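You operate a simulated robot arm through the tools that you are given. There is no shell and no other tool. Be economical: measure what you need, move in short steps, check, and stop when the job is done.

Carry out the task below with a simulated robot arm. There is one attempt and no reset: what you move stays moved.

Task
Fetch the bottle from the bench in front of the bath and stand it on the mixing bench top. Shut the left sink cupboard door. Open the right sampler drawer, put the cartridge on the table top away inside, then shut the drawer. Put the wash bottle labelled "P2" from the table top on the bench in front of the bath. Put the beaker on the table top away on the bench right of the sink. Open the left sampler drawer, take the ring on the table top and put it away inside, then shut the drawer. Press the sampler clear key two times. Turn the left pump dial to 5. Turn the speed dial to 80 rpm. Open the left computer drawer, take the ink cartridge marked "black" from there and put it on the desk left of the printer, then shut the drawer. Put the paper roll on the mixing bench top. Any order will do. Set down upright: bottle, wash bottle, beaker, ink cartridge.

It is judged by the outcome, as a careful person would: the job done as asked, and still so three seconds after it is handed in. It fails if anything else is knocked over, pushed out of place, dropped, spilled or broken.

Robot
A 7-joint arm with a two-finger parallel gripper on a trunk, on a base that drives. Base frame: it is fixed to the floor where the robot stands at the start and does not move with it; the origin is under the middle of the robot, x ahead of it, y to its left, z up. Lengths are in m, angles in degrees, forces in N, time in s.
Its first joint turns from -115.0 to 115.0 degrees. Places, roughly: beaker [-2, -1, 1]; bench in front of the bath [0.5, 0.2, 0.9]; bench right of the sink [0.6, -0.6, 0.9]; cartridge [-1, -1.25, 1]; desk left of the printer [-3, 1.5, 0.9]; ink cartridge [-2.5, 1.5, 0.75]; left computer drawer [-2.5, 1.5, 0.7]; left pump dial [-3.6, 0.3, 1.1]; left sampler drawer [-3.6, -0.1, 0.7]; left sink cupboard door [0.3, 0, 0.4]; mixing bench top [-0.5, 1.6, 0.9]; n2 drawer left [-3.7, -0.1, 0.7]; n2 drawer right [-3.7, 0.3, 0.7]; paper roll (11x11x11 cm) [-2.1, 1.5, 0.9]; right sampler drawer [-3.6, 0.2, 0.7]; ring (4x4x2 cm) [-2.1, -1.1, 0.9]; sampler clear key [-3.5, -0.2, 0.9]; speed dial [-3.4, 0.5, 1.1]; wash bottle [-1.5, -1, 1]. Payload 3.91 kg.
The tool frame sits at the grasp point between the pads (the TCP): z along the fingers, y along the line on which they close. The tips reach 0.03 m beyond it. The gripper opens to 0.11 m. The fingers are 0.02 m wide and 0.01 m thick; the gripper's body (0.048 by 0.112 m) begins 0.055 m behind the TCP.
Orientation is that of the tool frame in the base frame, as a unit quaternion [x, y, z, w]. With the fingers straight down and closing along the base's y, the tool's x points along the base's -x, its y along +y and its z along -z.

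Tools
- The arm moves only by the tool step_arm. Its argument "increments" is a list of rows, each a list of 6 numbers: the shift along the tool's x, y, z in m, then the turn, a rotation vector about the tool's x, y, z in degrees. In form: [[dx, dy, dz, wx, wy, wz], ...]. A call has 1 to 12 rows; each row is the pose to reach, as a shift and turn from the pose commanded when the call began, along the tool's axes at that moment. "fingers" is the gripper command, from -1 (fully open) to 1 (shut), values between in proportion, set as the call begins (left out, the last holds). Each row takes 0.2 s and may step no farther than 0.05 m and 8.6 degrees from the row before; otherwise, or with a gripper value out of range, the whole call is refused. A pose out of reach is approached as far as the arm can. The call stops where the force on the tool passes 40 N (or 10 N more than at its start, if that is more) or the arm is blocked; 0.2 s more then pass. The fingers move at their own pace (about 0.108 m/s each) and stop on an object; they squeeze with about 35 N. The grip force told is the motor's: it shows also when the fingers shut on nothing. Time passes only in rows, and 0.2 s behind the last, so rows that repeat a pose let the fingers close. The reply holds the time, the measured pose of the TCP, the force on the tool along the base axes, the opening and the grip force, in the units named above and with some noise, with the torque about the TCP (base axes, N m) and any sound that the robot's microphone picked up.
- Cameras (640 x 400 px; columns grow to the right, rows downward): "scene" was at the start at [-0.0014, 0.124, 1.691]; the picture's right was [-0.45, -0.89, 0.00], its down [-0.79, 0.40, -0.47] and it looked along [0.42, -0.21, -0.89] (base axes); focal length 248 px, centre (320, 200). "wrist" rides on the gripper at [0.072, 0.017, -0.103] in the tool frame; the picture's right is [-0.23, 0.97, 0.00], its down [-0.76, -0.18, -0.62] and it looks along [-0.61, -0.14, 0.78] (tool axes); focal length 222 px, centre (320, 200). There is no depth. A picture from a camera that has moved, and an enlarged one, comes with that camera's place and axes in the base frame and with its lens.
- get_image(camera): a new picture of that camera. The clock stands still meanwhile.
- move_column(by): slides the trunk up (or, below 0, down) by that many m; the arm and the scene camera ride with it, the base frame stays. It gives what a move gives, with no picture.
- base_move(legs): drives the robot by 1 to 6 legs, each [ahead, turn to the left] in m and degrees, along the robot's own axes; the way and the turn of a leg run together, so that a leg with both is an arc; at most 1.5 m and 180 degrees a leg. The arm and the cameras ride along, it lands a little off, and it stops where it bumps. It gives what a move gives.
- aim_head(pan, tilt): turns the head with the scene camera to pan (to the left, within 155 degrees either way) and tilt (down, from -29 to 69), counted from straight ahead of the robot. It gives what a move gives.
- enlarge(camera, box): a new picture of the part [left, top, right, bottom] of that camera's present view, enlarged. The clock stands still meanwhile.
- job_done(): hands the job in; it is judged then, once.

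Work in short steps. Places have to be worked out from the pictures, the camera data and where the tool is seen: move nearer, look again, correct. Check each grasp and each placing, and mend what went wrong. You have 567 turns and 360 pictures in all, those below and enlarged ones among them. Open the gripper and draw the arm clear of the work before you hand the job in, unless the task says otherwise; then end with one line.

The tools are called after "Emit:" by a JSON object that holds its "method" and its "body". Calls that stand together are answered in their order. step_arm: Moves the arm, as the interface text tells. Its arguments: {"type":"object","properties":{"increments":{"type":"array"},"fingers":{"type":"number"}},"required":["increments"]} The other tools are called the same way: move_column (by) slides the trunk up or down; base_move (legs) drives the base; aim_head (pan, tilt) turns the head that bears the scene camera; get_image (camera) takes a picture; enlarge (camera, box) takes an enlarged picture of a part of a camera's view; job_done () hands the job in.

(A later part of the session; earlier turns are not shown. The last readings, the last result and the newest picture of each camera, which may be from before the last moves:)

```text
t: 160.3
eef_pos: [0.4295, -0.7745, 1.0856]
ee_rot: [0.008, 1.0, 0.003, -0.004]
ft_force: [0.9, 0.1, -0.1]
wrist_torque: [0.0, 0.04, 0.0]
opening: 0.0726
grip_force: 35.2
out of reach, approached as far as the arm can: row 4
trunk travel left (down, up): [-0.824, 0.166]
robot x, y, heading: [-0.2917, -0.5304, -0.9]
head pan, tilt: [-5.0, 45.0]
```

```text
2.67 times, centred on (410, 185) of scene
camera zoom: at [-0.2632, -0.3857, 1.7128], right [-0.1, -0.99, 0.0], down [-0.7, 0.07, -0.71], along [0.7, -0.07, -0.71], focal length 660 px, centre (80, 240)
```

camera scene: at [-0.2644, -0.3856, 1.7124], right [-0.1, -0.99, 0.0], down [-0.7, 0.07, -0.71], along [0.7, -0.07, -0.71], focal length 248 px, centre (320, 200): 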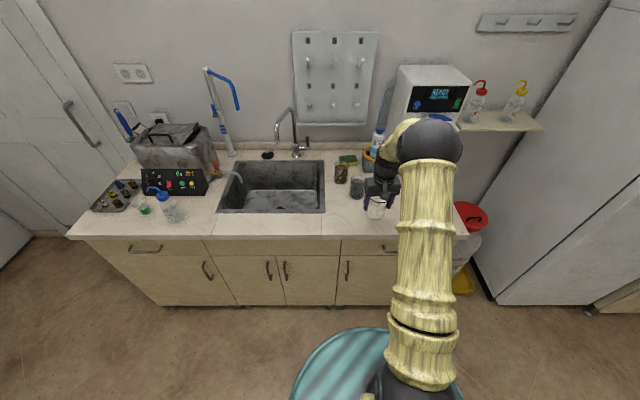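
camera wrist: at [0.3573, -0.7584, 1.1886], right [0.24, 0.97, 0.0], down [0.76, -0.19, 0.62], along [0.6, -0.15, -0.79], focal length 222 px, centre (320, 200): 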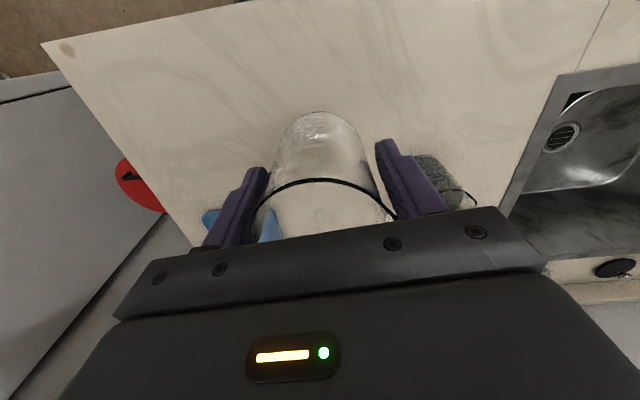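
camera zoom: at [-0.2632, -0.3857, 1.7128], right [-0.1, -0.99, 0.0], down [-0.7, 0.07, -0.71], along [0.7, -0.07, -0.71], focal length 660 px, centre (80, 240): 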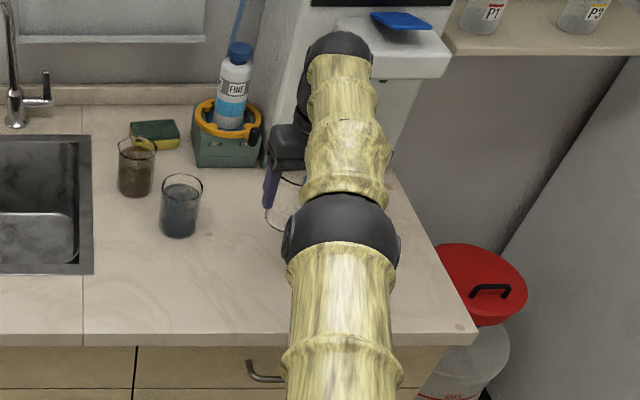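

At reach limit; move base 0.1 ahead while pulling arm back to keep the spot.

Emit:
{"method": "step_arm", "body": {"increments": [[0.045, 0, 0, 0, 0, 0], [0.09, 0, 0, 0, 0, 0]]}}

Emit:
{"method": "base_move", "body": {"legs": [[0.1, 0]]}}

Emit:
{"method": "get_image", "body": {"camera": "wrist"}}

```text
t: 160.9
eef_pos: [0.3391, -0.7747, 1.0879]
ee_rot: [0.008, 1.0, 0.001, 0.0]
ft_force: [-1.6, 0.5, -2.1]
wrist_torque: [-0.01, -0.08, 0.0]
opening: 0.0726
grip_force: 34.8
trunk travel left (down, up): [-0.824, 0.166]
robot x, y, heading: [-0.29, -0.5306, -0.7]
head pan, tilt: [-5.0, 45.0]
```

```text
t: 162.0
eef_pos: [0.4398, -0.7748, 1.0861]
ee_rot: [0.007, 1.0, 0.001, -0.002]
ft_force: [-0.2, 0.1, 0.0]
wrist_torque: [0.05, 0.03, -0.02]
opening: 0.0722
grip_force: 34.9
trunk travel left (down, up): [-0.824, 0.166]
robot x, y, heading: [-0.1874, -0.5315, -0.8]
head pan, tilt: [-5.0, 45.0]
```

```text
291 pictures are left
camera wrist: at [0.3679, -0.7579, 1.1897], right [0.24, 0.97, 0.0], down [0.76, -0.19, 0.62], along [0.6, -0.15, -0.79], focal length 222 px, centre (320, 200)
```

wrist: 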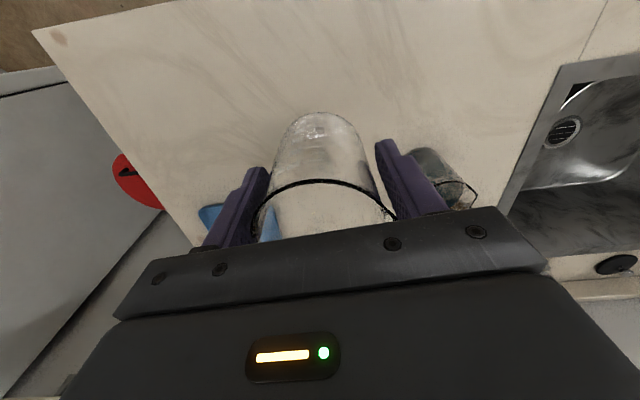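

Clear. Descend and then creep to contact.

Emit:
{"method": "step_arm", "body": {"increments": [[0, 0, 0.04, 0, 0, 0], [0, 0, 0.08, 0, 0, 0], [0, 0, 0.115, 0, 0, 0], [0, 0, 0.126, 0, 0, 0], [0, 0, 0.132, 0, 0, 0], [0, 0, 0.136, 0, 0, 0], [0, 0, 0.14, 0, 0, 0], [0, 0, 0.143, 0, 0, 0], [0, 0, 0.146, 0, 0, 0], [0, 0, 0.149, 0, 0, 0]]}}

Emit:
{"method": "get_image", "body": {"camera": "wrist"}}

```text
t: 164.2
eef_pos: [0.4376, -0.7734, 0.9414]
ee_rot: [0.008, 1.0, 0.001, 0.001]
ft_force: [-1.8, 1.6, 27.1]
wrist_torque: [-0.27, -0.28, -0.2]
opening: 0.0723
grip_force: 35.0
trunk travel left (down, up): [-0.824, 0.166]
robot x, y, heading: [-0.189, -0.5306, -0.7]
head pan, tilt: [-5.0, 45.0]
```

```text
290 pictures are left
camera wrist: at [0.3654, -0.7567, 1.0437], right [0.24, 0.97, 0.0], down [0.76, -0.19, 0.62], along [0.61, -0.15, -0.78], focal length 222 px, centre (320, 200)
```

wrist: 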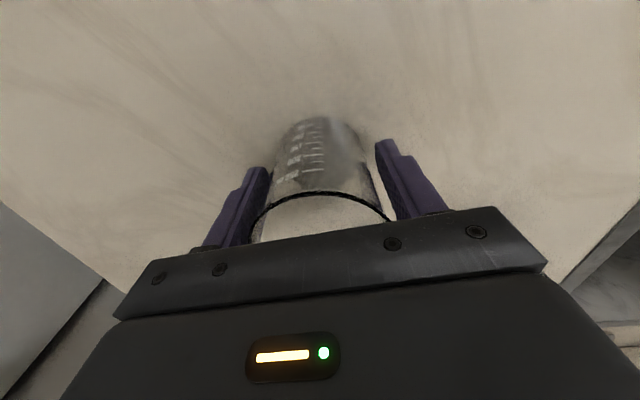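

Contact. Ease up 3 mm, open, and rise.

Emit:
{"method": "step_arm", "body": {"increments": [[0, 0, -0.003, 0, 0, 0]]}}

Emit:
{"method": "step_arm", "body": {"increments": [[0, 0, 0, 0, 0, 0], [0, 0, 0, 0, 0, 0], [0, 0, 0, 0, 0, 0]], "fingers": -0.85}}

Emit:
{"method": "step_arm", "body": {"increments": [[0, 0, -0.03, 0, 0, 0], [0, 0, -0.07, 0, 0, 0], [0, 0, -0.11, 0, 0, 0], [0, 0, -0.15, 0, 0, 0], [0, 0, -0.18, 0, 0, 0]]}}

Emit:
{"method": "get_image", "body": {"camera": "wrist"}}

```text
t: 164.6
eef_pos: [0.4379, -0.7741, 0.9418]
ee_rot: [0.006, 1.0, 0.0, -0.001]
ft_force: [2.5, -1.2, 14.0]
wrist_torque: [-0.35, -0.66, 0.08]
opening: 0.072
grip_force: 34.9
trunk travel left (down, up): [-0.824, 0.166]
robot x, y, heading: [-0.1891, -0.5317, -0.6]
head pan, tilt: [-5.0, 45.0]
```

```text
t: 165.4
eef_pos: [0.4389, -0.7742, 0.9399]
ee_rot: [0.008, 1.0, 0.002, -0.002]
ft_force: [0.4, 0.1, -0.3]
wrist_torque: [-0.03, 0.0, 0.0]
opening: 0.1016
grip_force: 0.1
trunk travel left (down, up): [-0.824, 0.166]
robot x, y, heading: [-0.1868, -0.5305, -0.8]
head pan, tilt: [-5.0, 45.0]
```

```text
t: 166.6
eef_pos: [0.4378, -0.7737, 1.1215]
ee_rot: [0.008, 1.0, 0.001, -0.002]
ft_force: [-0.8, 0.2, 0.4]
wrist_torque: [0.0, 0.02, 0.02]
opening: 0.1018
grip_force: 0.0
trunk travel left (down, up): [-0.824, 0.166]
robot x, y, heading: [-0.1886, -0.5325, -1.0]
head pan, tilt: [-5.0, 45.0]
```

```text
289 pictures are left
camera wrist: at [0.3664, -0.7573, 1.2244], right [0.24, 0.97, 0.0], down [0.76, -0.19, 0.62], along [0.6, -0.15, -0.78], focal length 222 px, centre (320, 200)
```

wrist: 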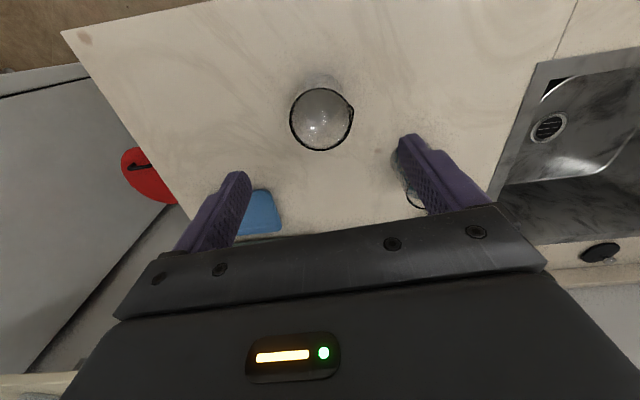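

Beaker stands. Next the cartridge: approach the table's right end. Back off, turn, drive, and face it.

Emit:
{"method": "base_move", "body": {"legs": [[-0.37, 0], [0, -89], [0.6, 0], [0, -90]]}}

Emit:
{"method": "aim_head", "body": {"pan": 0, "tilt": 50}}

Emit:
{"method": "get_image", "body": {"camera": "scene"}}

Emit:
{"method": "get_image", "body": {"camera": "wrist"}}

```text
t: 179.6
eef_pos: [-1.1874, -0.8972, 1.1204]
ee_rot: [1.0, -0.001, 0.001, 0.002]
ft_force: [-0.2, -0.2, -0.4]
wrist_torque: [-0.02, -0.03, 0.01]
opening: 0.1018
grip_force: 0.0
trunk travel left (down, up): [-0.824, 0.166]
robot x, y, heading: [-0.5542, -1.1331, -180.1]
head pan, tilt: [-5.0, 45.0]
```

```text
t: 180.3
eef_pos: [-1.189, -0.8981, 1.1206]
ee_rot: [1.0, -0.001, 0.002, 0.001]
ft_force: [-0.5, -0.6, 0.2]
wrist_torque: [-0.01, 0.01, -0.01]
opening: 0.1017
grip_force: 0.0
trunk travel left (down, up): [-0.824, 0.166]
robot x, y, heading: [-0.5602, -1.1314, -179.9]
head pan, tilt: [0.0, 50.0]
```

```text
288 pictures are left
camera scene: at [-0.5733, -1.2838, 1.7055], right [0.0, 1.0, 0.0], down [0.77, 0.0, -0.64], along [-0.64, 0.0, -0.77], focal length 248 px, centre (320, 200)
```

scene: 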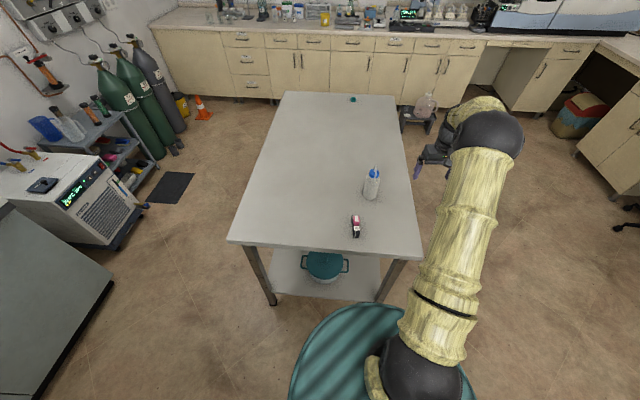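

```text
287 pictures are left
camera wrist: at [-1.1165, -0.9154, 1.2239], right [-0.23, -0.97, 0.0], down [-0.76, 0.18, 0.62], along [-0.6, 0.14, -0.78], focal length 222 px, centre (320, 200)
```

wrist: 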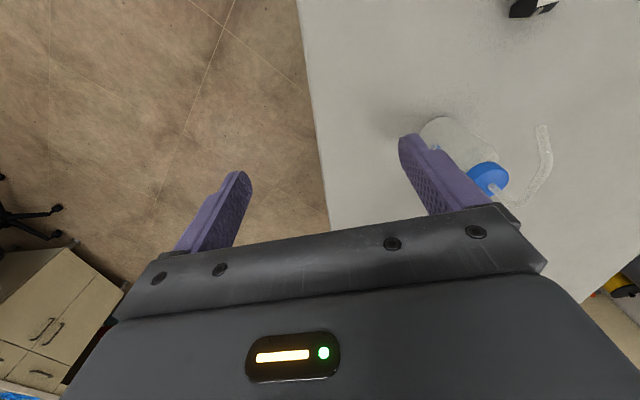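

Emit:
{"method": "enlarge", "body": {"camera": "scene", "box": [320, 150, 420, 250]}}

```text
4.00 times, centred on (370, 200) of scene
camera zoom: at [-0.5733, -1.2838, 1.7055], right [0.0, 1.0, 0.0], down [0.77, 0.0, -0.64], along [-0.64, 0.0, -0.77], focal length 990 px, centre (120, 200)
```

zoom: 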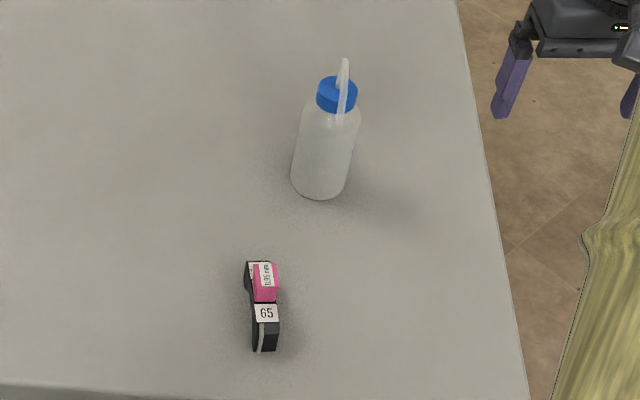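

The cartridge (black/pink, "65") lies along x at about (-1.105, -1.147). Move over it, pulling toward me first to stay clear of the water bottle.

Emit:
{"method": "step_arm", "body": {"increments": [[0.045, 0, 0, 0, 0, 0], [0.084, 0.02, 0, 0, 0, 0], [0.084, 0.065, 0, 0, 0, 0], [0.084, 0.11, 0, 0, 0, 0], [0.084, 0.155, 0, 0, 0, 0], [0.084, 0.2, 0, 0, 0, 0], [0.084, 0.249, 0, 0, 0, 0], [0.084, 0.249, 0.045, 0, 0, 0], [0.084, 0.249, 0.09, 0, 0, 0]]}}

Emit:
{"method": "get_image", "body": {"camera": "wrist"}}

```text
t: 182.3
eef_pos: [-1.1052, -1.1464, 1.0306]
ee_rot: [1.0, -0.001, 0.001, 0.002]
ft_force: [-0.1, -0.3, 0.2]
wrist_torque: [0.01, -0.01, 0.02]
opening: 0.1018
grip_force: 0.2
trunk travel left (down, up): [-0.824, 0.166]
robot x, y, heading: [-0.5579, -1.1316, -180.0]
head pan, tilt: [0.0, 50.0]
```

```text
285 pictures are left
camera wrist: at [-1.0331, -1.1642, 1.1338], right [-0.23, -0.97, 0.0], down [-0.76, 0.18, 0.62], along [-0.6, 0.14, -0.78], focal length 222 px, centre (320, 200)
```

wrist: 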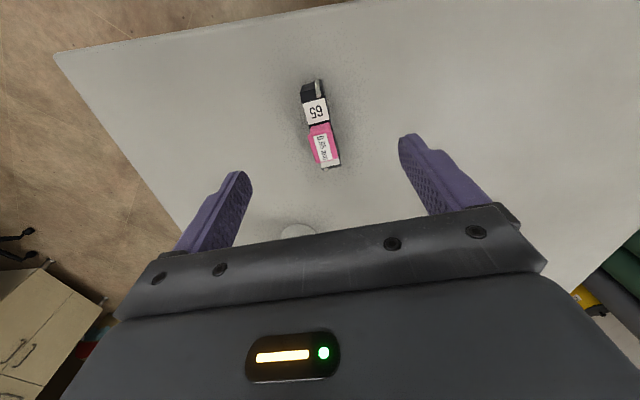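

Centred. Descend to z≈0.922 and grip.

Emit:
{"method": "step_arm", "body": {"increments": [[-0.003, 0, 0.045, 0, 0, 0], [-0.003, 0, 0.085, 0, 0, 0], [-0.003, 0, 0.107, 0, 0, 0]]}}

Emit:
{"method": "step_arm", "body": {"increments": [[0, 0, 0, 0, 0, 0], [0, 0, 0, 0, 0, 0], [0, 0, 0, 0, 0, 0], [0, 0, 0, 0, 0, 0]], "fingers": 1}}

Emit:
{"method": "get_image", "body": {"camera": "wrist"}}

```text
t: 183.1
eef_pos: [-1.1076, -1.1454, 0.923]
ee_rot: [1.0, -0.001, 0.002, 0.002]
ft_force: [-1.0, -0.7, 0.4]
wrist_torque: [-0.01, -0.01, 0.0]
opening: 0.1017
grip_force: 0.1
trunk travel left (down, up): [-0.824, 0.166]
robot x, y, heading: [-0.5564, -1.1277, -179.9]
head pan, tilt: [0.0, 50.0]
```

```text
t: 184.1
eef_pos: [-1.1068, -1.146, 0.9248]
ee_rot: [1.0, -0.001, 0.002, 0.001]
ft_force: [0.6, 0.4, 0.7]
wrist_torque: [0.01, -0.06, 0.02]
opening: 0.0217
grip_force: 34.6
trunk travel left (down, up): [-0.824, 0.166]
robot x, y, heading: [-0.5595, -1.1288, -180.0]
head pan, tilt: [0.0, 50.0]
```

```text
284 pictures are left
camera wrist: at [-1.035, -1.1642, 1.0278], right [-0.23, -0.97, 0.0], down [-0.76, 0.18, 0.62], along [-0.6, 0.14, -0.78], focal length 222 px, centre (320, 200)
```

wrist: 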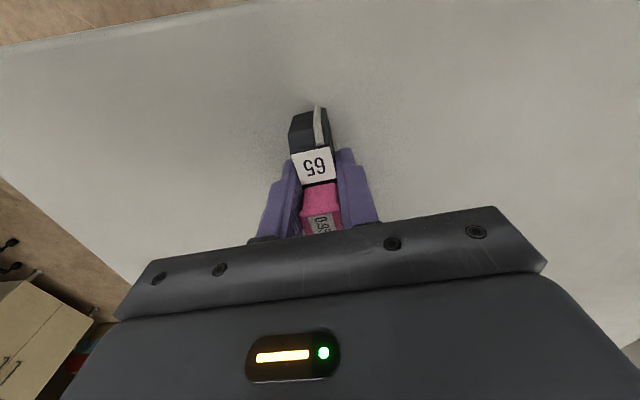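

Cartridge held. Lift, back off, and look at the sampler bench from here.

Emit:
{"method": "step_arm", "body": {"increments": [[0, 0, -0.045, 0, 0, 0], [0, 0, -0.09, 0, 0, 0], [0, 0, -0.135, 0, 0, 0], [0, 0, -0.18, 0, 0, 0], [0, 0, -0.2, 0, 0, 0]]}}

Emit:
{"method": "aim_head", "body": {"pan": -20, "tilt": 25}}

Emit:
{"method": "enlarge", "body": {"camera": "scene", "box": [160, 60, 480, 260]}}

```text
t: 185.3
eef_pos: [-1.1088, -1.1467, 1.1259]
ee_rot: [1.0, -0.001, 0.003, 0.002]
ft_force: [-0.4, 0.0, -0.6]
wrist_torque: [-0.02, 0.05, 0.03]
opening: 0.0218
grip_force: 34.8
trunk travel left (down, up): [-0.824, 0.166]
robot x, y, heading: [-0.5592, -1.1309, -180.1]
head pan, tilt: [0.0, 50.0]
```

```text
t: 186.2
eef_pos: [-1.108, -1.1458, 1.1243]
ee_rot: [1.0, -0.001, 0.002, 0.002]
ft_force: [0.4, 0.5, -0.2]
wrist_torque: [0.01, 0.0, -0.01]
opening: 0.0218
grip_force: 35.3
trunk travel left (down, up): [-0.824, 0.166]
robot x, y, heading: [-0.5556, -1.1276, -179.7]
head pan, tilt: [-20.0, 25.0]
```

```text
2.00 times, centred on (320, 160) of scene
camera zoom: at [-0.5831, -1.2525, 1.7429], right [0.34, 0.94, 0.0], down [0.4, -0.14, -0.91], along [-0.85, 0.31, -0.42], focal length 495 px, centre (320, 280)
```

zoom: 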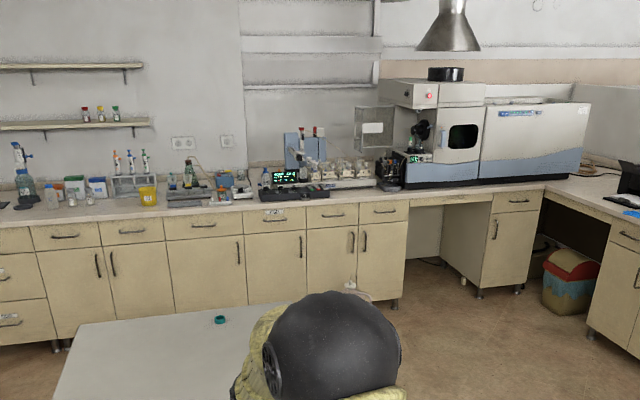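

Drive round the table to about (-2.1, -0.3) facing the sampler bench.

Emit:
{"method": "base_move", "body": {"legs": [[0, -90.2], [0.85, 0], [0, 90], [1.5, 0]]}}

Emit:
{"method": "aim_head", "body": {"pan": 0, "tilt": 35}}

Emit:
{"method": "get_image", "body": {"camera": "scene"}}

Emit:
{"method": "enlarge", "body": {"camera": "scene", "box": [170, 90, 410, 240]}}

```text
t: 205.4
eef_pos: [-2.6047, -0.2822, 1.1254]
ee_rot: [1.0, -0.003, 0.002, 0.002]
ft_force: [0.1, -0.4, -0.6]
wrist_torque: [0.02, -0.01, -0.03]
opening: 0.0217
grip_force: 35.1
trunk travel left (down, up): [-0.824, 0.166]
robot x, y, heading: [-2.0545, -0.2685, 179.9]
head pan, tilt: [-20.0, 25.0]
```

```text
t: 206.2
eef_pos: [-2.6045, -0.2823, 1.1246]
ee_rot: [1.0, -0.003, 0.002, 0.002]
ft_force: [-0.2, -0.2, -0.7]
wrist_torque: [0.01, -0.02, 0.01]
opening: 0.0216
grip_force: 34.6
trunk travel left (down, up): [-0.824, 0.166]
robot x, y, heading: [-2.0559, -0.2676, 179.7]
head pan, tilt: [0.0, 35.0]
```

```text
282 pictures are left
camera scene: at [-2.0813, -0.4213, 1.7273], right [0.0, 1.0, 0.0], down [0.57, 0.0, -0.82], along [-0.82, 0.0, -0.57], focal length 248 px, centre (320, 200)
```

scene: 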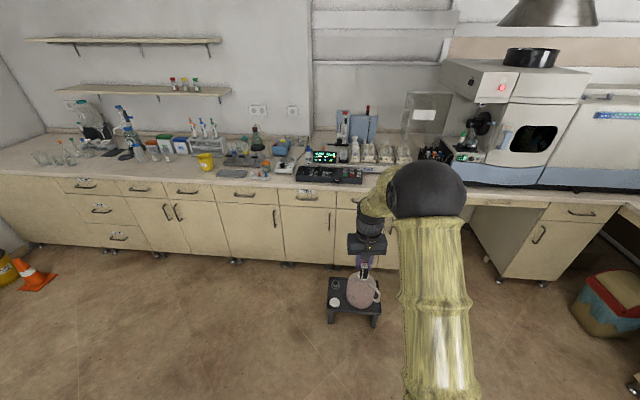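

```text
2.67 times, centred on (290, 165) of scene
camera zoom: at [-2.0813, -0.4213, 1.7273], right [0.0, 1.0, 0.0], down [0.57, 0.0, -0.82], along [-0.82, 0.0, -0.57], focal length 660 px, centre (400, 293)
```

zoom: 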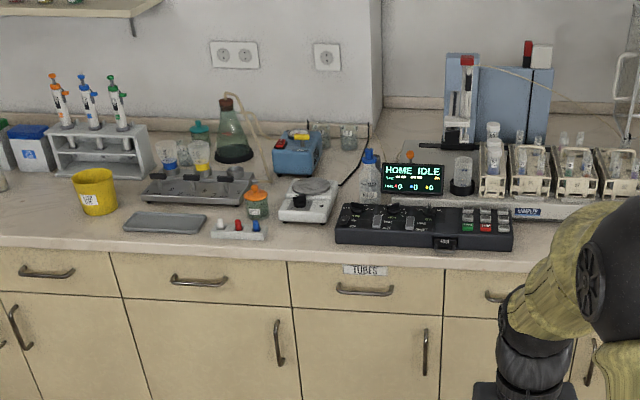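

The stool with a jug stands in front of the sampler drawers. I check my own footprint by looking down, and the drawers from another angle.

Emit:
{"method": "aim_head", "body": {"pan": 30, "tilt": 69}}

Emit:
{"method": "get_image", "body": {"camera": "scene"}}

Emit:
{"method": "aim_head", "body": {"pan": -10, "tilt": 30}}

Emit:
{"method": "get_image", "body": {"camera": "wrist"}}

```text
t: 207.2
eef_pos: [-2.6045, -0.2816, 1.1247]
ee_rot: [1.0, -0.003, 0.002, 0.002]
ft_force: [0.5, 0.3, -0.6]
wrist_torque: [-0.03, -0.02, 0.02]
opening: 0.0216
grip_force: 35.1
trunk travel left (down, up): [-0.824, 0.166]
robot x, y, heading: [-2.0484, -0.2691, 180.0]
head pan, tilt: [30.0, 68.8]
```

```text
280 pictures are left
camera scene: at [-2.0418, -0.4495, 1.6836], right [-0.5, 0.87, 0.0], down [0.81, 0.46, -0.36], along [-0.32, -0.18, -0.93], focal length 248 px, centre (320, 200)
```

scene: 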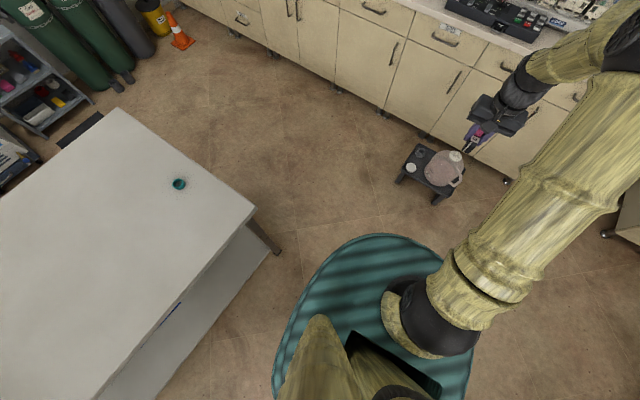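

```text
t: 208.3
eef_pos: [-2.604, -0.2822, 1.1244]
ee_rot: [1.0, -0.003, 0.002, 0.002]
ft_force: [-0.7, 0.6, -0.4]
wrist_torque: [0.02, -0.01, 0.0]
opening: 0.0218
grip_force: 35.4
trunk travel left (down, up): [-0.824, 0.166]
robot x, y, heading: [-2.0551, -0.2656, 179.8]
head pan, tilt: [-10.0, 30.0]
```

```text
279 pictures are left
camera wrist: at [-2.5328, -0.3002, 1.228], right [-0.23, -0.97, 0.0], down [-0.76, 0.18, 0.62], along [-0.6, 0.14, -0.78], focal length 222 px, centre (320, 200)
```

wrist: 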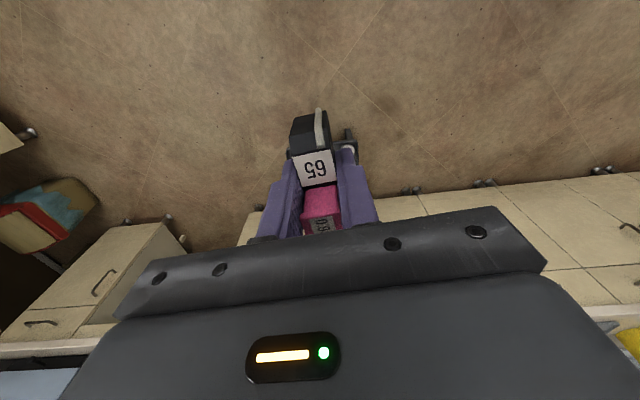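

My base is slim, so I can stand near the stool. First set the cartridge down on the near-left part of the table to free the gripper.

Emit:
{"method": "base_move", "body": {"legs": [[0, 90]]}}

Emit:
{"method": "step_arm", "body": {"increments": [[-0.03, 0.03, 0, 0, 0, 0], [-0.07, 0.06, 0, 0, 0, 0], [-0.1, 0.09, 0, 0, 0, 0]]}}

Emit:
{"method": "get_image", "body": {"camera": "wrist"}}

```text
t: 212.6
eef_pos: [-2.0335, -0.8186, 1.1257]
ee_rot: [0.705, 0.709, 0.002, 0.0]
ft_force: [-0.1, 0.6, -0.2]
wrist_torque: [0.03, 0.02, 0.01]
opening: 0.0215
grip_force: 35.1
trunk travel left (down, up): [-0.824, 0.166]
robot x, y, heading: [-2.0553, -0.2681, -89.5]
head pan, tilt: [-10.0, 30.0]
```

```text
t: 213.3
eef_pos: [-1.942, -0.9186, 1.1247]
ee_rot: [0.705, 0.709, 0.002, -0.001]
ft_force: [-0.4, 0.1, -1.0]
wrist_torque: [0.02, 0.02, 0.02]
opening: 0.0217
grip_force: 34.9
trunk travel left (down, up): [-0.824, 0.166]
robot x, y, heading: [-2.0536, -0.2676, -89.5]
head pan, tilt: [-10.0, 30.0]
```

```text
278 pictures are left
camera wrist: at [-1.925, -0.8487, 1.2276], right [0.98, -0.22, 0.0], down [-0.17, -0.77, 0.62], along [-0.14, -0.6, -0.79], focal length 222 px, centre (320, 200)
```

wrist: 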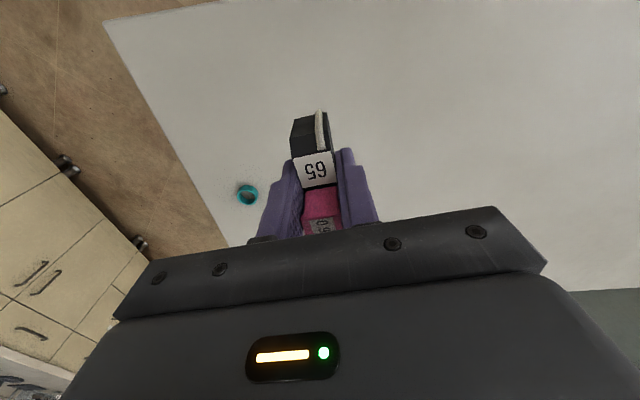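

Lower to the table and release.

Emit:
{"method": "step_arm", "body": {"increments": [[0, 0, 0.045, 0, 0, 0], [0, 0, 0.09, 0, 0, 0], [0, 0, 0.135, 0, 0, 0], [0, 0, 0.18, 0, 0, 0], [0, 0, 0.193, 0, 0, 0], [0, 0, 0.197, 0, 0, 0], [0, 0, 0.2, 0, 0, 0], [0, 0, 0.203, 0, 0, 0]]}}

Emit:
{"method": "step_arm", "body": {"increments": [[0, 0, 0, 0, 0, 0], [0, 0, 0, 0, 0, 0], [0, 0, 0, 0, 0, 0]], "fingers": -0.3}}

Emit:
{"method": "step_arm", "body": {"increments": [[0, 0, -0.04, 0, 0, 0], [0, 0, -0.085, 0, 0, 0], [0, 0, -0.13, 0, 0, 0], [0, 0, -0.175, 0, 0, 0]]}}

Emit:
{"method": "get_image", "body": {"camera": "wrist"}}

```text
t: 215.2
eef_pos: [-1.9416, -0.9179, 0.9242]
ee_rot: [0.705, 0.709, 0.001, 0.001]
ft_force: [-0.2, 0.2, 13.7]
wrist_torque: [0.43, 0.07, 0.0]
opening: 0.0217
grip_force: 35.2
trunk travel left (down, up): [-0.824, 0.166]
robot x, y, heading: [-2.055, -0.2674, -89.2]
head pan, tilt: [-10.0, 30.0]
```

```text
t: 215.9
eef_pos: [-1.9427, -0.9168, 0.9222]
ee_rot: [0.706, 0.709, 0.003, 0.0]
ft_force: [0.1, -0.5, -0.8]
wrist_torque: [-0.03, -0.02, 0.0]
opening: 0.0714
grip_force: 0.0
trunk travel left (down, up): [-0.824, 0.166]
robot x, y, heading: [-2.0556, -0.2709, -89.4]
head pan, tilt: [-10.0, 30.0]
```

```text
t: 216.9
eef_pos: [-1.9454, -0.9194, 1.0986]
ee_rot: [0.705, 0.709, 0.002, 0.0]
ft_force: [-0.5, -0.8, -0.4]
wrist_torque: [-0.05, 0.01, -0.02]
opening: 0.0715
grip_force: 0.1
trunk travel left (down, up): [-0.824, 0.166]
robot x, y, heading: [-2.054, -0.2694, -89.3]
head pan, tilt: [-10.0, 30.0]
```

```text
277 pictures are left
camera wrist: at [-1.9291, -0.8478, 1.2017], right [0.98, -0.22, 0.0], down [-0.18, -0.76, 0.62], along [-0.14, -0.61, -0.78], focal length 222 px, centre (320, 200)
```

wrist: 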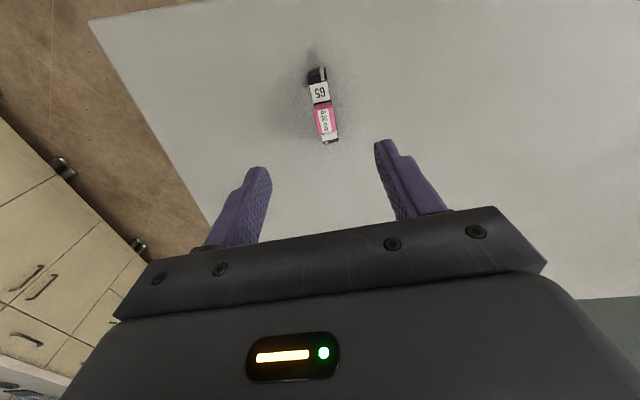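

Cartridge parked. Turn to the sampler bench and look at it.

Emit:
{"method": "base_move", "body": {"legs": [[0, -96.7], [0.3, 0]]}}

Emit:
{"method": "aim_head", "body": {"pan": 0, "tilt": 40}}

Emit:
{"method": "get_image", "body": {"camera": "scene"}}

Emit:
{"method": "get_image", "body": {"camera": "wrist"}}

```text
t: 223.1
eef_pos: [-3.0119, -0.2613, 1.0986]
ee_rot: [0.998, -0.059, 0.002, 0.002]
ft_force: [-0.2, 0.1, 0.0]
wrist_torque: [-0.02, 0.02, 0.0]
opening: 0.0713
grip_force: 0.0
trunk travel left (down, up): [-0.824, 0.166]
robot x, y, heading: [-2.3499, -0.2313, 173.7]
head pan, tilt: [-10.0, 30.0]
```

```text
t: 223.8
eef_pos: [-3.012, -0.2606, 1.0985]
ee_rot: [0.998, -0.059, 0.002, 0.002]
ft_force: [0.7, -0.3, 0.3]
wrist_torque: [0.01, -0.05, 0.02]
opening: 0.0714
grip_force: 0.0
trunk travel left (down, up): [-0.824, 0.166]
robot x, y, heading: [-2.3506, -0.2351, 173.2]
head pan, tilt: [0.0, 40.0]
```

```text
276 pictures are left
camera scene: at [-2.3931, -0.383, 1.7197], right [0.11, 0.99, 0.0], down [0.64, -0.07, -0.77], along [-0.76, 0.09, -0.64], focal length 248 px, centre (320, 200)
```

scene: 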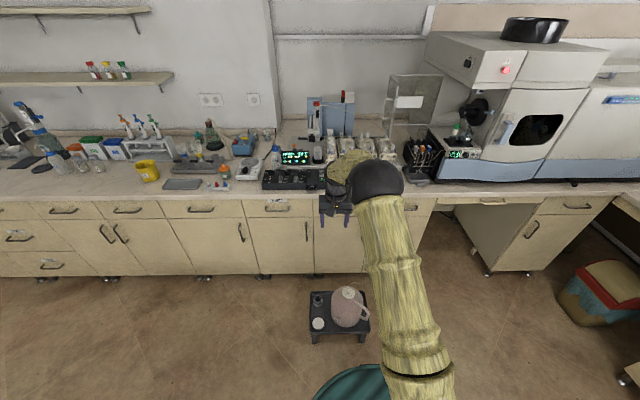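

```text
275 pictures are left
camera wrist: at [-2.9422, -0.2873, 1.2009], right [-0.34, -0.94, 0.0], down [-0.74, 0.27, 0.62], along [-0.58, 0.21, -0.78], focal length 222 px, centre (320, 200)
```

wrist: 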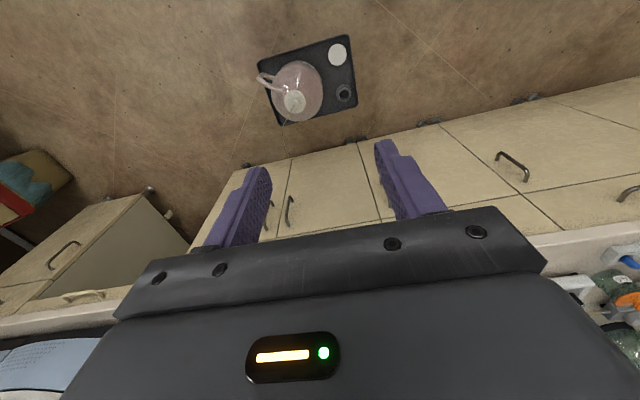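

Shift the base north to line up with the right drawer and see it better.

Emit:
{"method": "base_move", "body": {"legs": [[0, -53], [0.5, 0], [0, 54]]}}

Emit:
{"method": "get_image", "body": {"camera": "scene"}}

Emit:
{"method": "get_image", "body": {"camera": "wrist"}}

```text
t: 231.5
eef_pos: [-3.2706, 0.1527, 1.0972]
ee_rot: [0.999, -0.047, 0.002, 0.002]
ft_force: [-0.3, 0.3, -0.4]
wrist_torque: [0.0, 0.0, -0.01]
opening: 0.0715
grip_force: 0.0
trunk travel left (down, up): [-0.824, 0.166]
robot x, y, heading: [-2.613, 0.1961, 175.0]
head pan, tilt: [0.0, 40.0]
```

```text
274 pictures are left
camera scene: at [-2.6495, 0.0464, 1.7196], right [0.09, 1.0, 0.0], down [0.64, -0.05, -0.77], along [-0.76, 0.07, -0.64], focal length 248 px, centre (320, 200)
```

scene: 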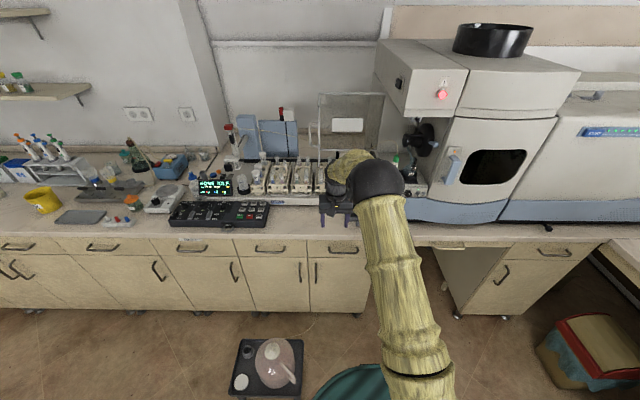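

```text
273 pictures are left
camera wrist: at [-3.2011, 0.1279, 1.2008], right [-0.32, -0.95, 0.0], down [-0.74, 0.25, 0.62], along [-0.59, 0.19, -0.78], focal length 222 px, centre (320, 200)
```

wrist: 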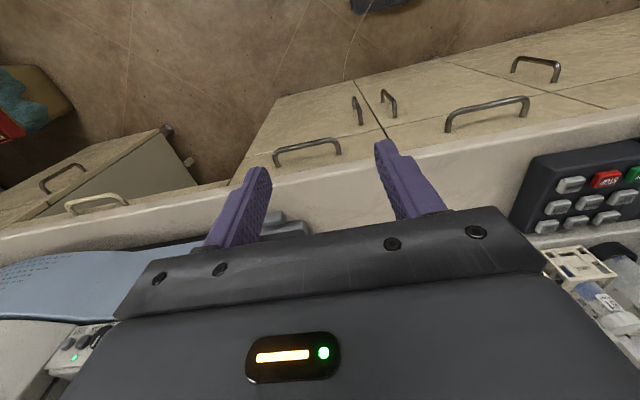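

Drawers A (left, y≈-0.12) and B (right, y≈0.22) seen. Enlarge for precise handle location.

Emit:
{"method": "enlarge", "body": {"camera": "scene", "box": [220, 215, 380, 315]}}

Emit:
{"method": "enlarge", "body": {"camera": "wrist", "box": [240, 80, 560, 280]}}

```text
4.00 times, centred on (300, 265) of scene
camera zoom: at [-2.6495, 0.0464, 1.7196], right [0.09, 1.0, 0.0], down [0.64, -0.05, -0.77], along [-0.76, 0.07, -0.64], focal length 990 px, centre (400, -60)
```

zoom: 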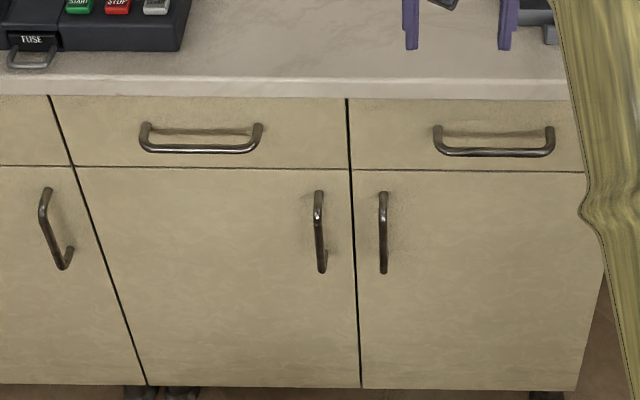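

```text
2.00 times, centred on (400, 180) of wrist
camera zoom: at [-3.2011, 0.1279, 1.2008], right [-0.32, -0.95, 0.0], down [-0.74, 0.25, 0.62], along [-0.59, 0.19, -0.78], focal length 444 px, centre (160, 240)
```

zoom: 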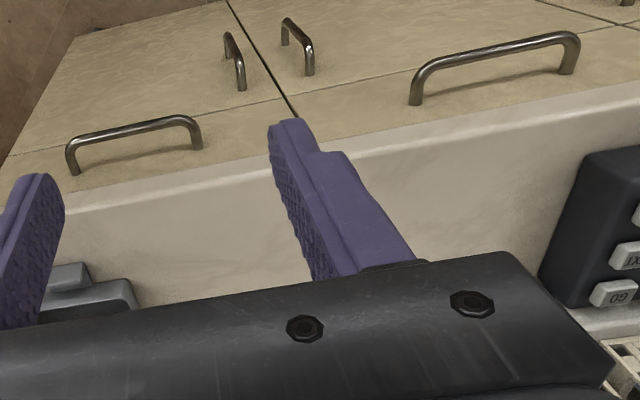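

Handle B bar is at about (-3.381, 0.222, 0.766), flush with the bench edge, so I need a horizontal tool with vertical closing. Tilt forward 90° first.

Emit:
{"method": "step_arm", "body": {"increments": [[0.01, 0, 0, 0, -8.2, 0], [0.02, 0, 0, 0, -16.4, 0], [0.03, 0, 0, 0, -24.6, 0], [0.04, 0, 0, 0, -32.8, 0], [0.05, 0, 0, 0, -41, 0], [0.06, 0, 0, 0, -49.2, 0], [0.07, 0, 0, 0, -57.4, 0], [0.08, 0, 0, 0, -65.6, 0], [0.08, 0, 0, 0, -73.8, 0], [0.08, 0, 0, 0, -82, 0], [0.08, 0, 0, 0, -90, 0]]}}

Emit:
{"method": "step_arm", "body": {"increments": [[0, 0, 0, 0, 0, 8.2], [0, 0, 0, 0, 0, 16.4], [0, 0, 0, 0, 0, 24.6], [0, 0, 0, 0, 0, 32.8], [0, 0, 0, 0, 0, 41], [0, 0, 0, 0, 0, 49.2], [0, 0, 0, 0, 0, 57.4], [0, 0, 0, 0, 0, 65.6], [0, 0, 0, 0, 0, 73.8], [0, 0, 0, 0, 0, 82], [0, 0, 0, 0, 0, 90]]}}

Emit:
{"method": "get_image", "body": {"camera": "wrist"}}

Emit:
{"method": "get_image", "body": {"camera": "scene"}}

```text
t: 233.9
eef_pos: [-3.1916, 0.1453, 1.0975]
ee_rot: [0.707, -0.033, -0.706, -0.032]
ft_force: [0.4, 0.0, -1.0]
wrist_torque: [0.0, -0.02, 0.02]
opening: 0.0717
grip_force: 0.0
trunk travel left (down, up): [-0.824, 0.166]
robot x, y, heading: [-2.6114, 0.1994, 175.1]
head pan, tilt: [0.0, 40.0]
```

```text
t: 236.3
eef_pos: [-3.1904, 0.1461, 1.0976]
ee_rot: [-0.475, 0.525, 0.521, -0.477]
ft_force: [0.0, 0.1, -0.5]
wrist_torque: [0.02, -0.02, 0.0]
opening: 0.0714
grip_force: 0.1
trunk travel left (down, up): [-0.824, 0.166]
robot x, y, heading: [-2.614, 0.197, 175.5]
head pan, tilt: [0.0, 40.0]
```

```text
270 pictures are left
camera wrist: at [-3.0954, 0.0624, 1.1153], right [0.02, 0.23, 0.97], down [0.69, 0.7, -0.18], along [-0.72, 0.68, -0.15], focal length 222 px, centre (320, 200)
```

wrist: 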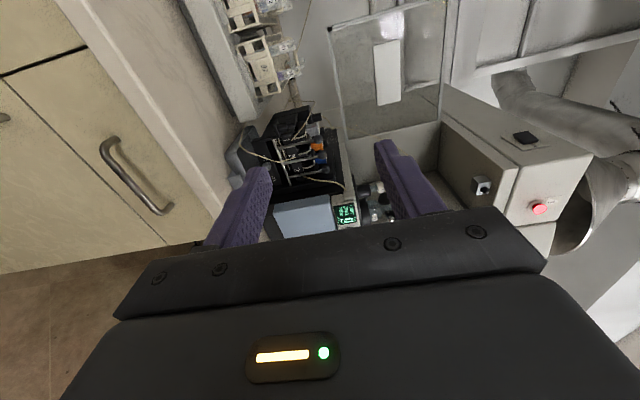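

```text
269 pictures are left
camera scene: at [-2.6496, 0.047, 1.7197], right [0.09, 1.0, 0.0], down [0.64, -0.05, -0.77], along [-0.76, 0.07, -0.64], focal length 248 px, centre (320, 200)
```

scene: 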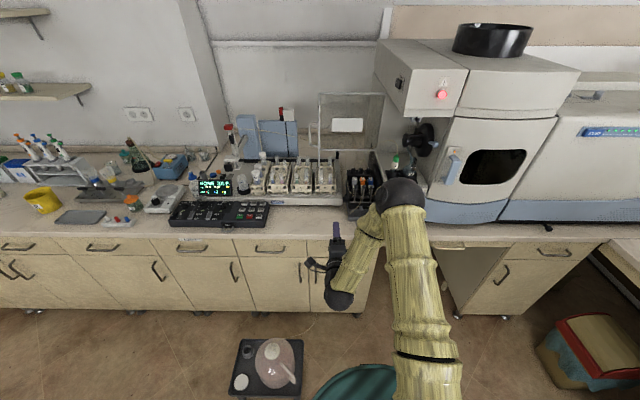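

Orientation works. Lower the trunk 0.331 to handle height and check.

Emit:
{"method": "move_column", "body": {"by": -0.331}}

Emit:
{"method": "step_arm", "body": {"increments": [[-0.03, 0, 0.03, 0, 0, 0], [-0.06, 0, 0.07, 0, 0, 0], [-0.06, 0, 0.1, 0, 0, 0]], "fingers": -0.2}}

Emit:
{"method": "get_image", "body": {"camera": "wrist"}}

Emit:
{"method": "get_image", "body": {"camera": "scene"}}

```text
t: 239.6
eef_pos: [-3.1914, 0.1447, 0.7672]
ee_rot: [-0.476, 0.525, 0.521, -0.476]
ft_force: [0.5, 0.4, 0.6]
wrist_torque: [0.01, -0.01, 0.01]
opening: 0.0715
grip_force: 0.0
trunk travel left (down, up): [-0.493, 0.497]
robot x, y, heading: [-2.6142, 0.2024, 174.9]
head pan, tilt: [0.0, 40.0]
```

```text
t: 240.4
eef_pos: [-3.2845, 0.2153, 0.7666]
ee_rot: [-0.476, 0.524, 0.521, -0.476]
ft_force: [-0.3, 0.9, -0.5]
wrist_torque: [0.01, -0.05, 0.03]
opening: 0.066
grip_force: 0.0
trunk travel left (down, up): [-0.493, 0.497]
robot x, y, heading: [-2.6126, 0.1961, 175.0]
head pan, tilt: [0.0, 40.0]
```

```text
268 pictures are left
camera wrist: at [-3.189, 0.1323, 0.7837], right [0.02, 0.23, 0.97], down [0.69, 0.7, -0.18], along [-0.72, 0.68, -0.15], focal length 222 px, centre (320, 200)
```

wrist: 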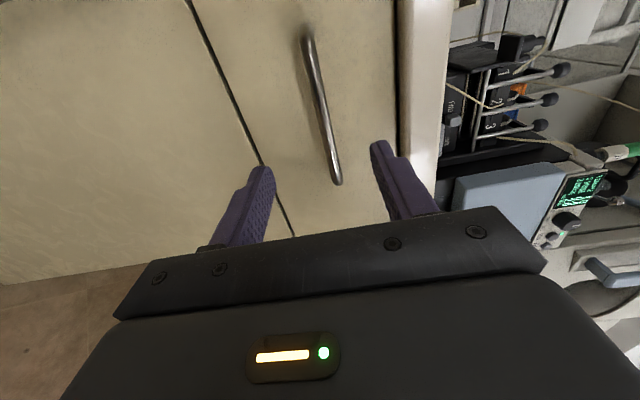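

```text
267 pictures are left
camera scene: at [-2.6494, 0.047, 1.3887], right [0.09, 1.0, 0.0], down [0.64, -0.05, -0.77], along [-0.76, 0.07, -0.64], focal length 248 px, centre (320, 200)
```

scene: 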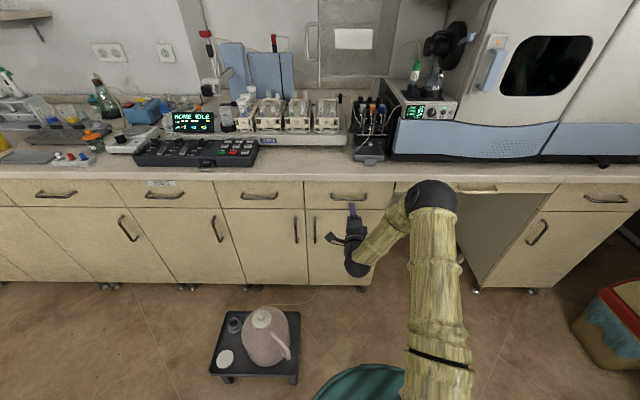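

Bar aligned within 6 mm vertically. Advance 0.085 with a 5 mm upward shift, then close.

Emit:
{"method": "step_arm", "body": {"increments": [[0, 0.005, 0.03, 0, 0, 0], [0, 0.005, 0.06, 0, 0, 0], [0, 0.005, 0.085, 0, 0, 0]]}}

Emit:
{"method": "get_image", "body": {"camera": "wrist"}}

```text
t: 241.2
eef_pos: [-3.3697, 0.2225, 0.7716]
ee_rot: [-0.476, 0.524, 0.521, -0.476]
ft_force: [0.9, -1.0, 0.3]
wrist_torque: [0.0, 0.03, 0.02]
opening: 0.066
grip_force: 0.0
trunk travel left (down, up): [-0.493, 0.497]
robot x, y, heading: [-2.6087, 0.1983, 175.4]
head pan, tilt: [0.0, 40.0]
```

```text
266 pictures are left
camera wrist: at [-3.2737, 0.1401, 0.7887], right [0.02, 0.23, 0.97], down [0.69, 0.7, -0.18], along [-0.72, 0.68, -0.15], focal length 222 px, centre (320, 200)
```

wrist: 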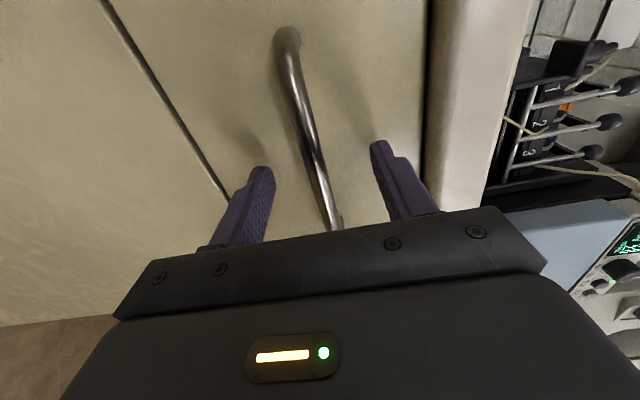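

Bar sits between the fingers. Close and verify the opening.

Emit:
{"method": "step_arm", "body": {"increments": [[0, 0, 0, 0, 0, 0], [0, 0, 0, 0, 0, 0], [0, 0, 0, 0, 0, 0], [0, 0, 0, 0, 0, 0]], "fingers": 1}}

```text
t: 242.2
eef_pos: [-3.3691, 0.2219, 0.7716]
ee_rot: [-0.476, 0.525, 0.52, -0.477]
ft_force: [-1.4, 0.0, 0.4]
wrist_torque: [0.21, -0.01, -0.02]
opening: 0.0113
grip_force: 45.0
trunk travel left (down, up): [-0.493, 0.497]
robot x, y, heading: [-2.6144, 0.197, 175.0]
head pan, tilt: [0.0, 40.0]
```

Handle gripped. Pull back 0.2 m.

Emit:
{"method": "step_arm", "body": {"increments": [[0, 0, -0.02, 0, 0, 0], [0, 0, -0.05, 0, 0, 0], [0, 0, -0.08, 0, 0, 0], [0, 0, -0.11, 0, 0, 0], [0, 0, -0.14, 0, 0, 0], [0, 0, -0.17, 0, 0, 0], [0, 0, -0.2, 0, 0, 0], [0, 0, -0.23, 0, 0, 0]]}}

Emit:
{"method": "get_image", "body": {"camera": "scene"}}

```text
t: 244.0
eef_pos: [-3.1405, 0.2002, 0.771]
ee_rot: [-0.477, 0.525, 0.521, -0.475]
ft_force: [1.0, -2.3, -3.3]
wrist_torque: [0.14, -0.19, 0.03]
opening: 0.011
grip_force: 45.2
trunk travel left (down, up): [-0.493, 0.497]
robot x, y, heading: [-2.6088, 0.1957, 175.1]
head pan, tilt: [0.0, 40.0]
```

```text
265 pictures are left
camera scene: at [-2.6498, 0.0464, 1.3885], right [0.08, 1.0, 0.0], down [0.64, -0.05, -0.77], along [-0.76, 0.07, -0.64], focal length 248 px, centre (320, 200)
```

scene: 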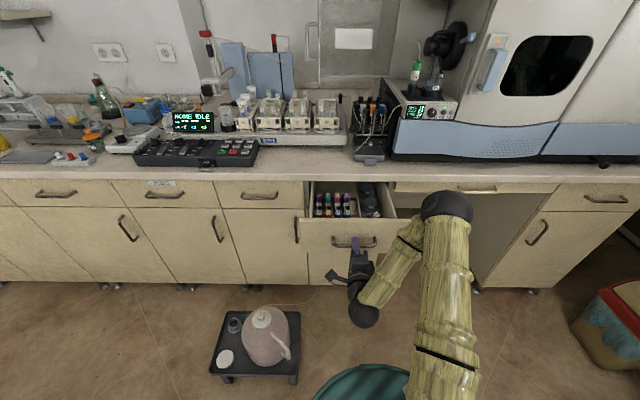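

Right drawer opened. Release and back away, then look inside.

Emit:
{"method": "step_arm", "body": {"increments": [[0, 0, 0, 0, 0, 0], [0, 0, 0, 0, 0, 0]], "fingers": -0.2}}

Emit:
{"method": "step_arm", "body": {"increments": [[0, 0, -0.03, 0, 0, 0], [0, 0, -0.07, 0, 0, 0], [0, 0, -0.1, 0, 0, 0]]}}

Emit:
{"method": "enlarge", "body": {"camera": "scene", "box": [280, 160, 420, 270]}}

```text
t: 244.6
eef_pos: [-3.1417, 0.1999, 0.7732]
ee_rot: [-0.477, 0.524, 0.52, -0.477]
ft_force: [0.2, 0.6, -0.5]
wrist_torque: [0.0, 0.02, 0.0]
opening: 0.0662
grip_force: 0.0
trunk travel left (down, up): [-0.493, 0.497]
robot x, y, heading: [-2.6152, 0.1944, 175.1]
head pan, tilt: [0.0, 40.0]
```

```text
t: 245.4
eef_pos: [-3.095, 0.1835, 0.7318]
ee_rot: [-0.475, 0.524, 0.521, -0.477]
ft_force: [0.2, 0.1, 0.5]
wrist_torque: [-0.03, 0.03, -0.02]
opening: 0.0657
grip_force: 0.1
out of reach, approached as far as the arm can: row 1, 2, 3
trunk travel left (down, up): [-0.493, 0.497]
robot x, y, heading: [-2.6143, 0.1939, 174.9]
head pan, tilt: [0.0, 40.0]
```

```text
3.64 times, centred on (350, 215) of scene
camera zoom: at [-2.6493, 0.0465, 1.3888], right [0.09, 1.0, 0.0], down [0.64, -0.05, -0.77], along [-0.76, 0.07, -0.64], focal length 900 px, centre (211, 146)
```

zoom: 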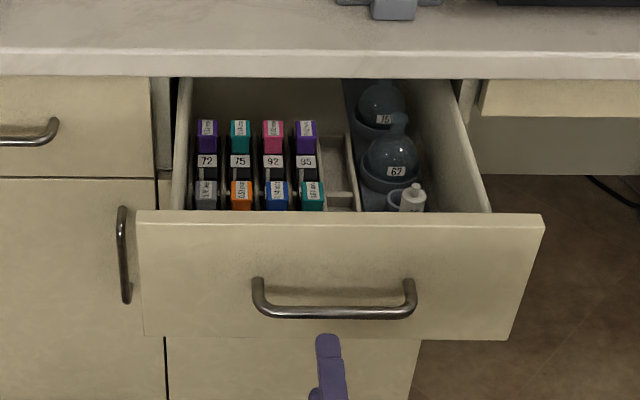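

Free slot for the cartridge seen right of the "85" one. Now back off and shift left to open the left drawer too.

Emit:
{"method": "base_move", "body": {"legs": [[-0.15, 0], [0, 90], [0.29, 0], [0, -90.5]]}}

Emit:
{"method": "step_arm", "body": {"increments": [[0, 0.036, 0.02, 0, 0, 0], [0, 0.036, 0.05, 0, 0, 0], [0, 0.036, 0.08, 0, 0, 0]]}}

Emit:
{"method": "get_image", "body": {"camera": "scene"}}

Emit:
{"method": "get_image", "body": {"camera": "wrist"}}

```text
t: 256.0
eef_pos: [-2.973, -0.1164, 0.7326]
ee_rot: [-0.474, 0.526, 0.523, -0.474]
ft_force: [0.1, -0.2, 0.5]
wrist_torque: [-0.01, 0.01, 0.06]
opening: 0.0662
grip_force: 0.1
trunk travel left (down, up): [-0.493, 0.497]
robot x, y, heading: [-2.4901, -0.1101, 174.6]
head pan, tilt: [0.0, 40.0]
```

```text
t: 256.8
eef_pos: [-3.0534, -0.1078, 0.7675]
ee_rot: [-0.474, 0.525, 0.523, -0.474]
ft_force: [0.0, -0.8, 0.8]
wrist_torque: [0.01, -0.01, -0.01]
opening: 0.0659
grip_force: 0.2
out of reach, approached as far as the arm can: row 1
trunk travel left (down, up): [-0.493, 0.497]
robot x, y, heading: [-2.4882, -0.1046, 174.7]
head pan, tilt: [0.0, 40.0]
```

```text
263 pictures are left
camera scene: at [-2.5298, -0.2566, 1.3887], right [0.09, 1.0, 0.0], down [0.64, -0.06, -0.77], along [-0.76, 0.07, -0.64], focal length 248 px, centre (320, 200)
```

scene: 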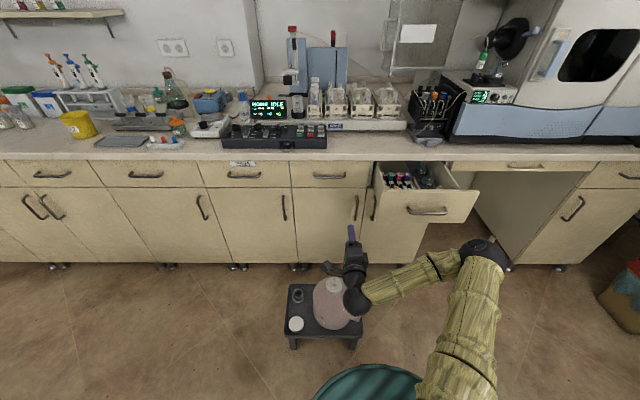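

```text
262 pictures are left
camera wrist: at [-2.9581, -0.1912, 0.7847], right [0.02, 0.23, 0.97], down [0.7, 0.69, -0.18], along [-0.72, 0.68, -0.15], focal length 222 px, centre (320, 200)
```

wrist: 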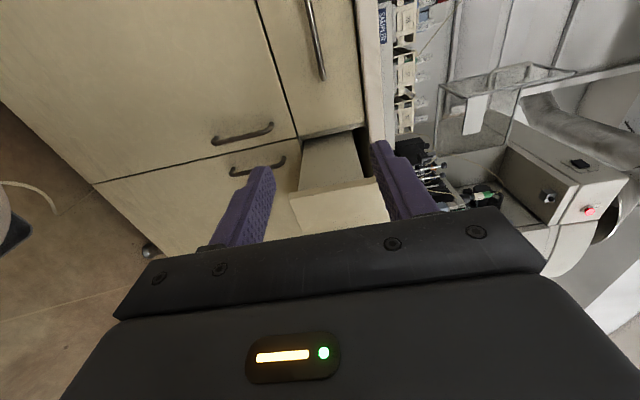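

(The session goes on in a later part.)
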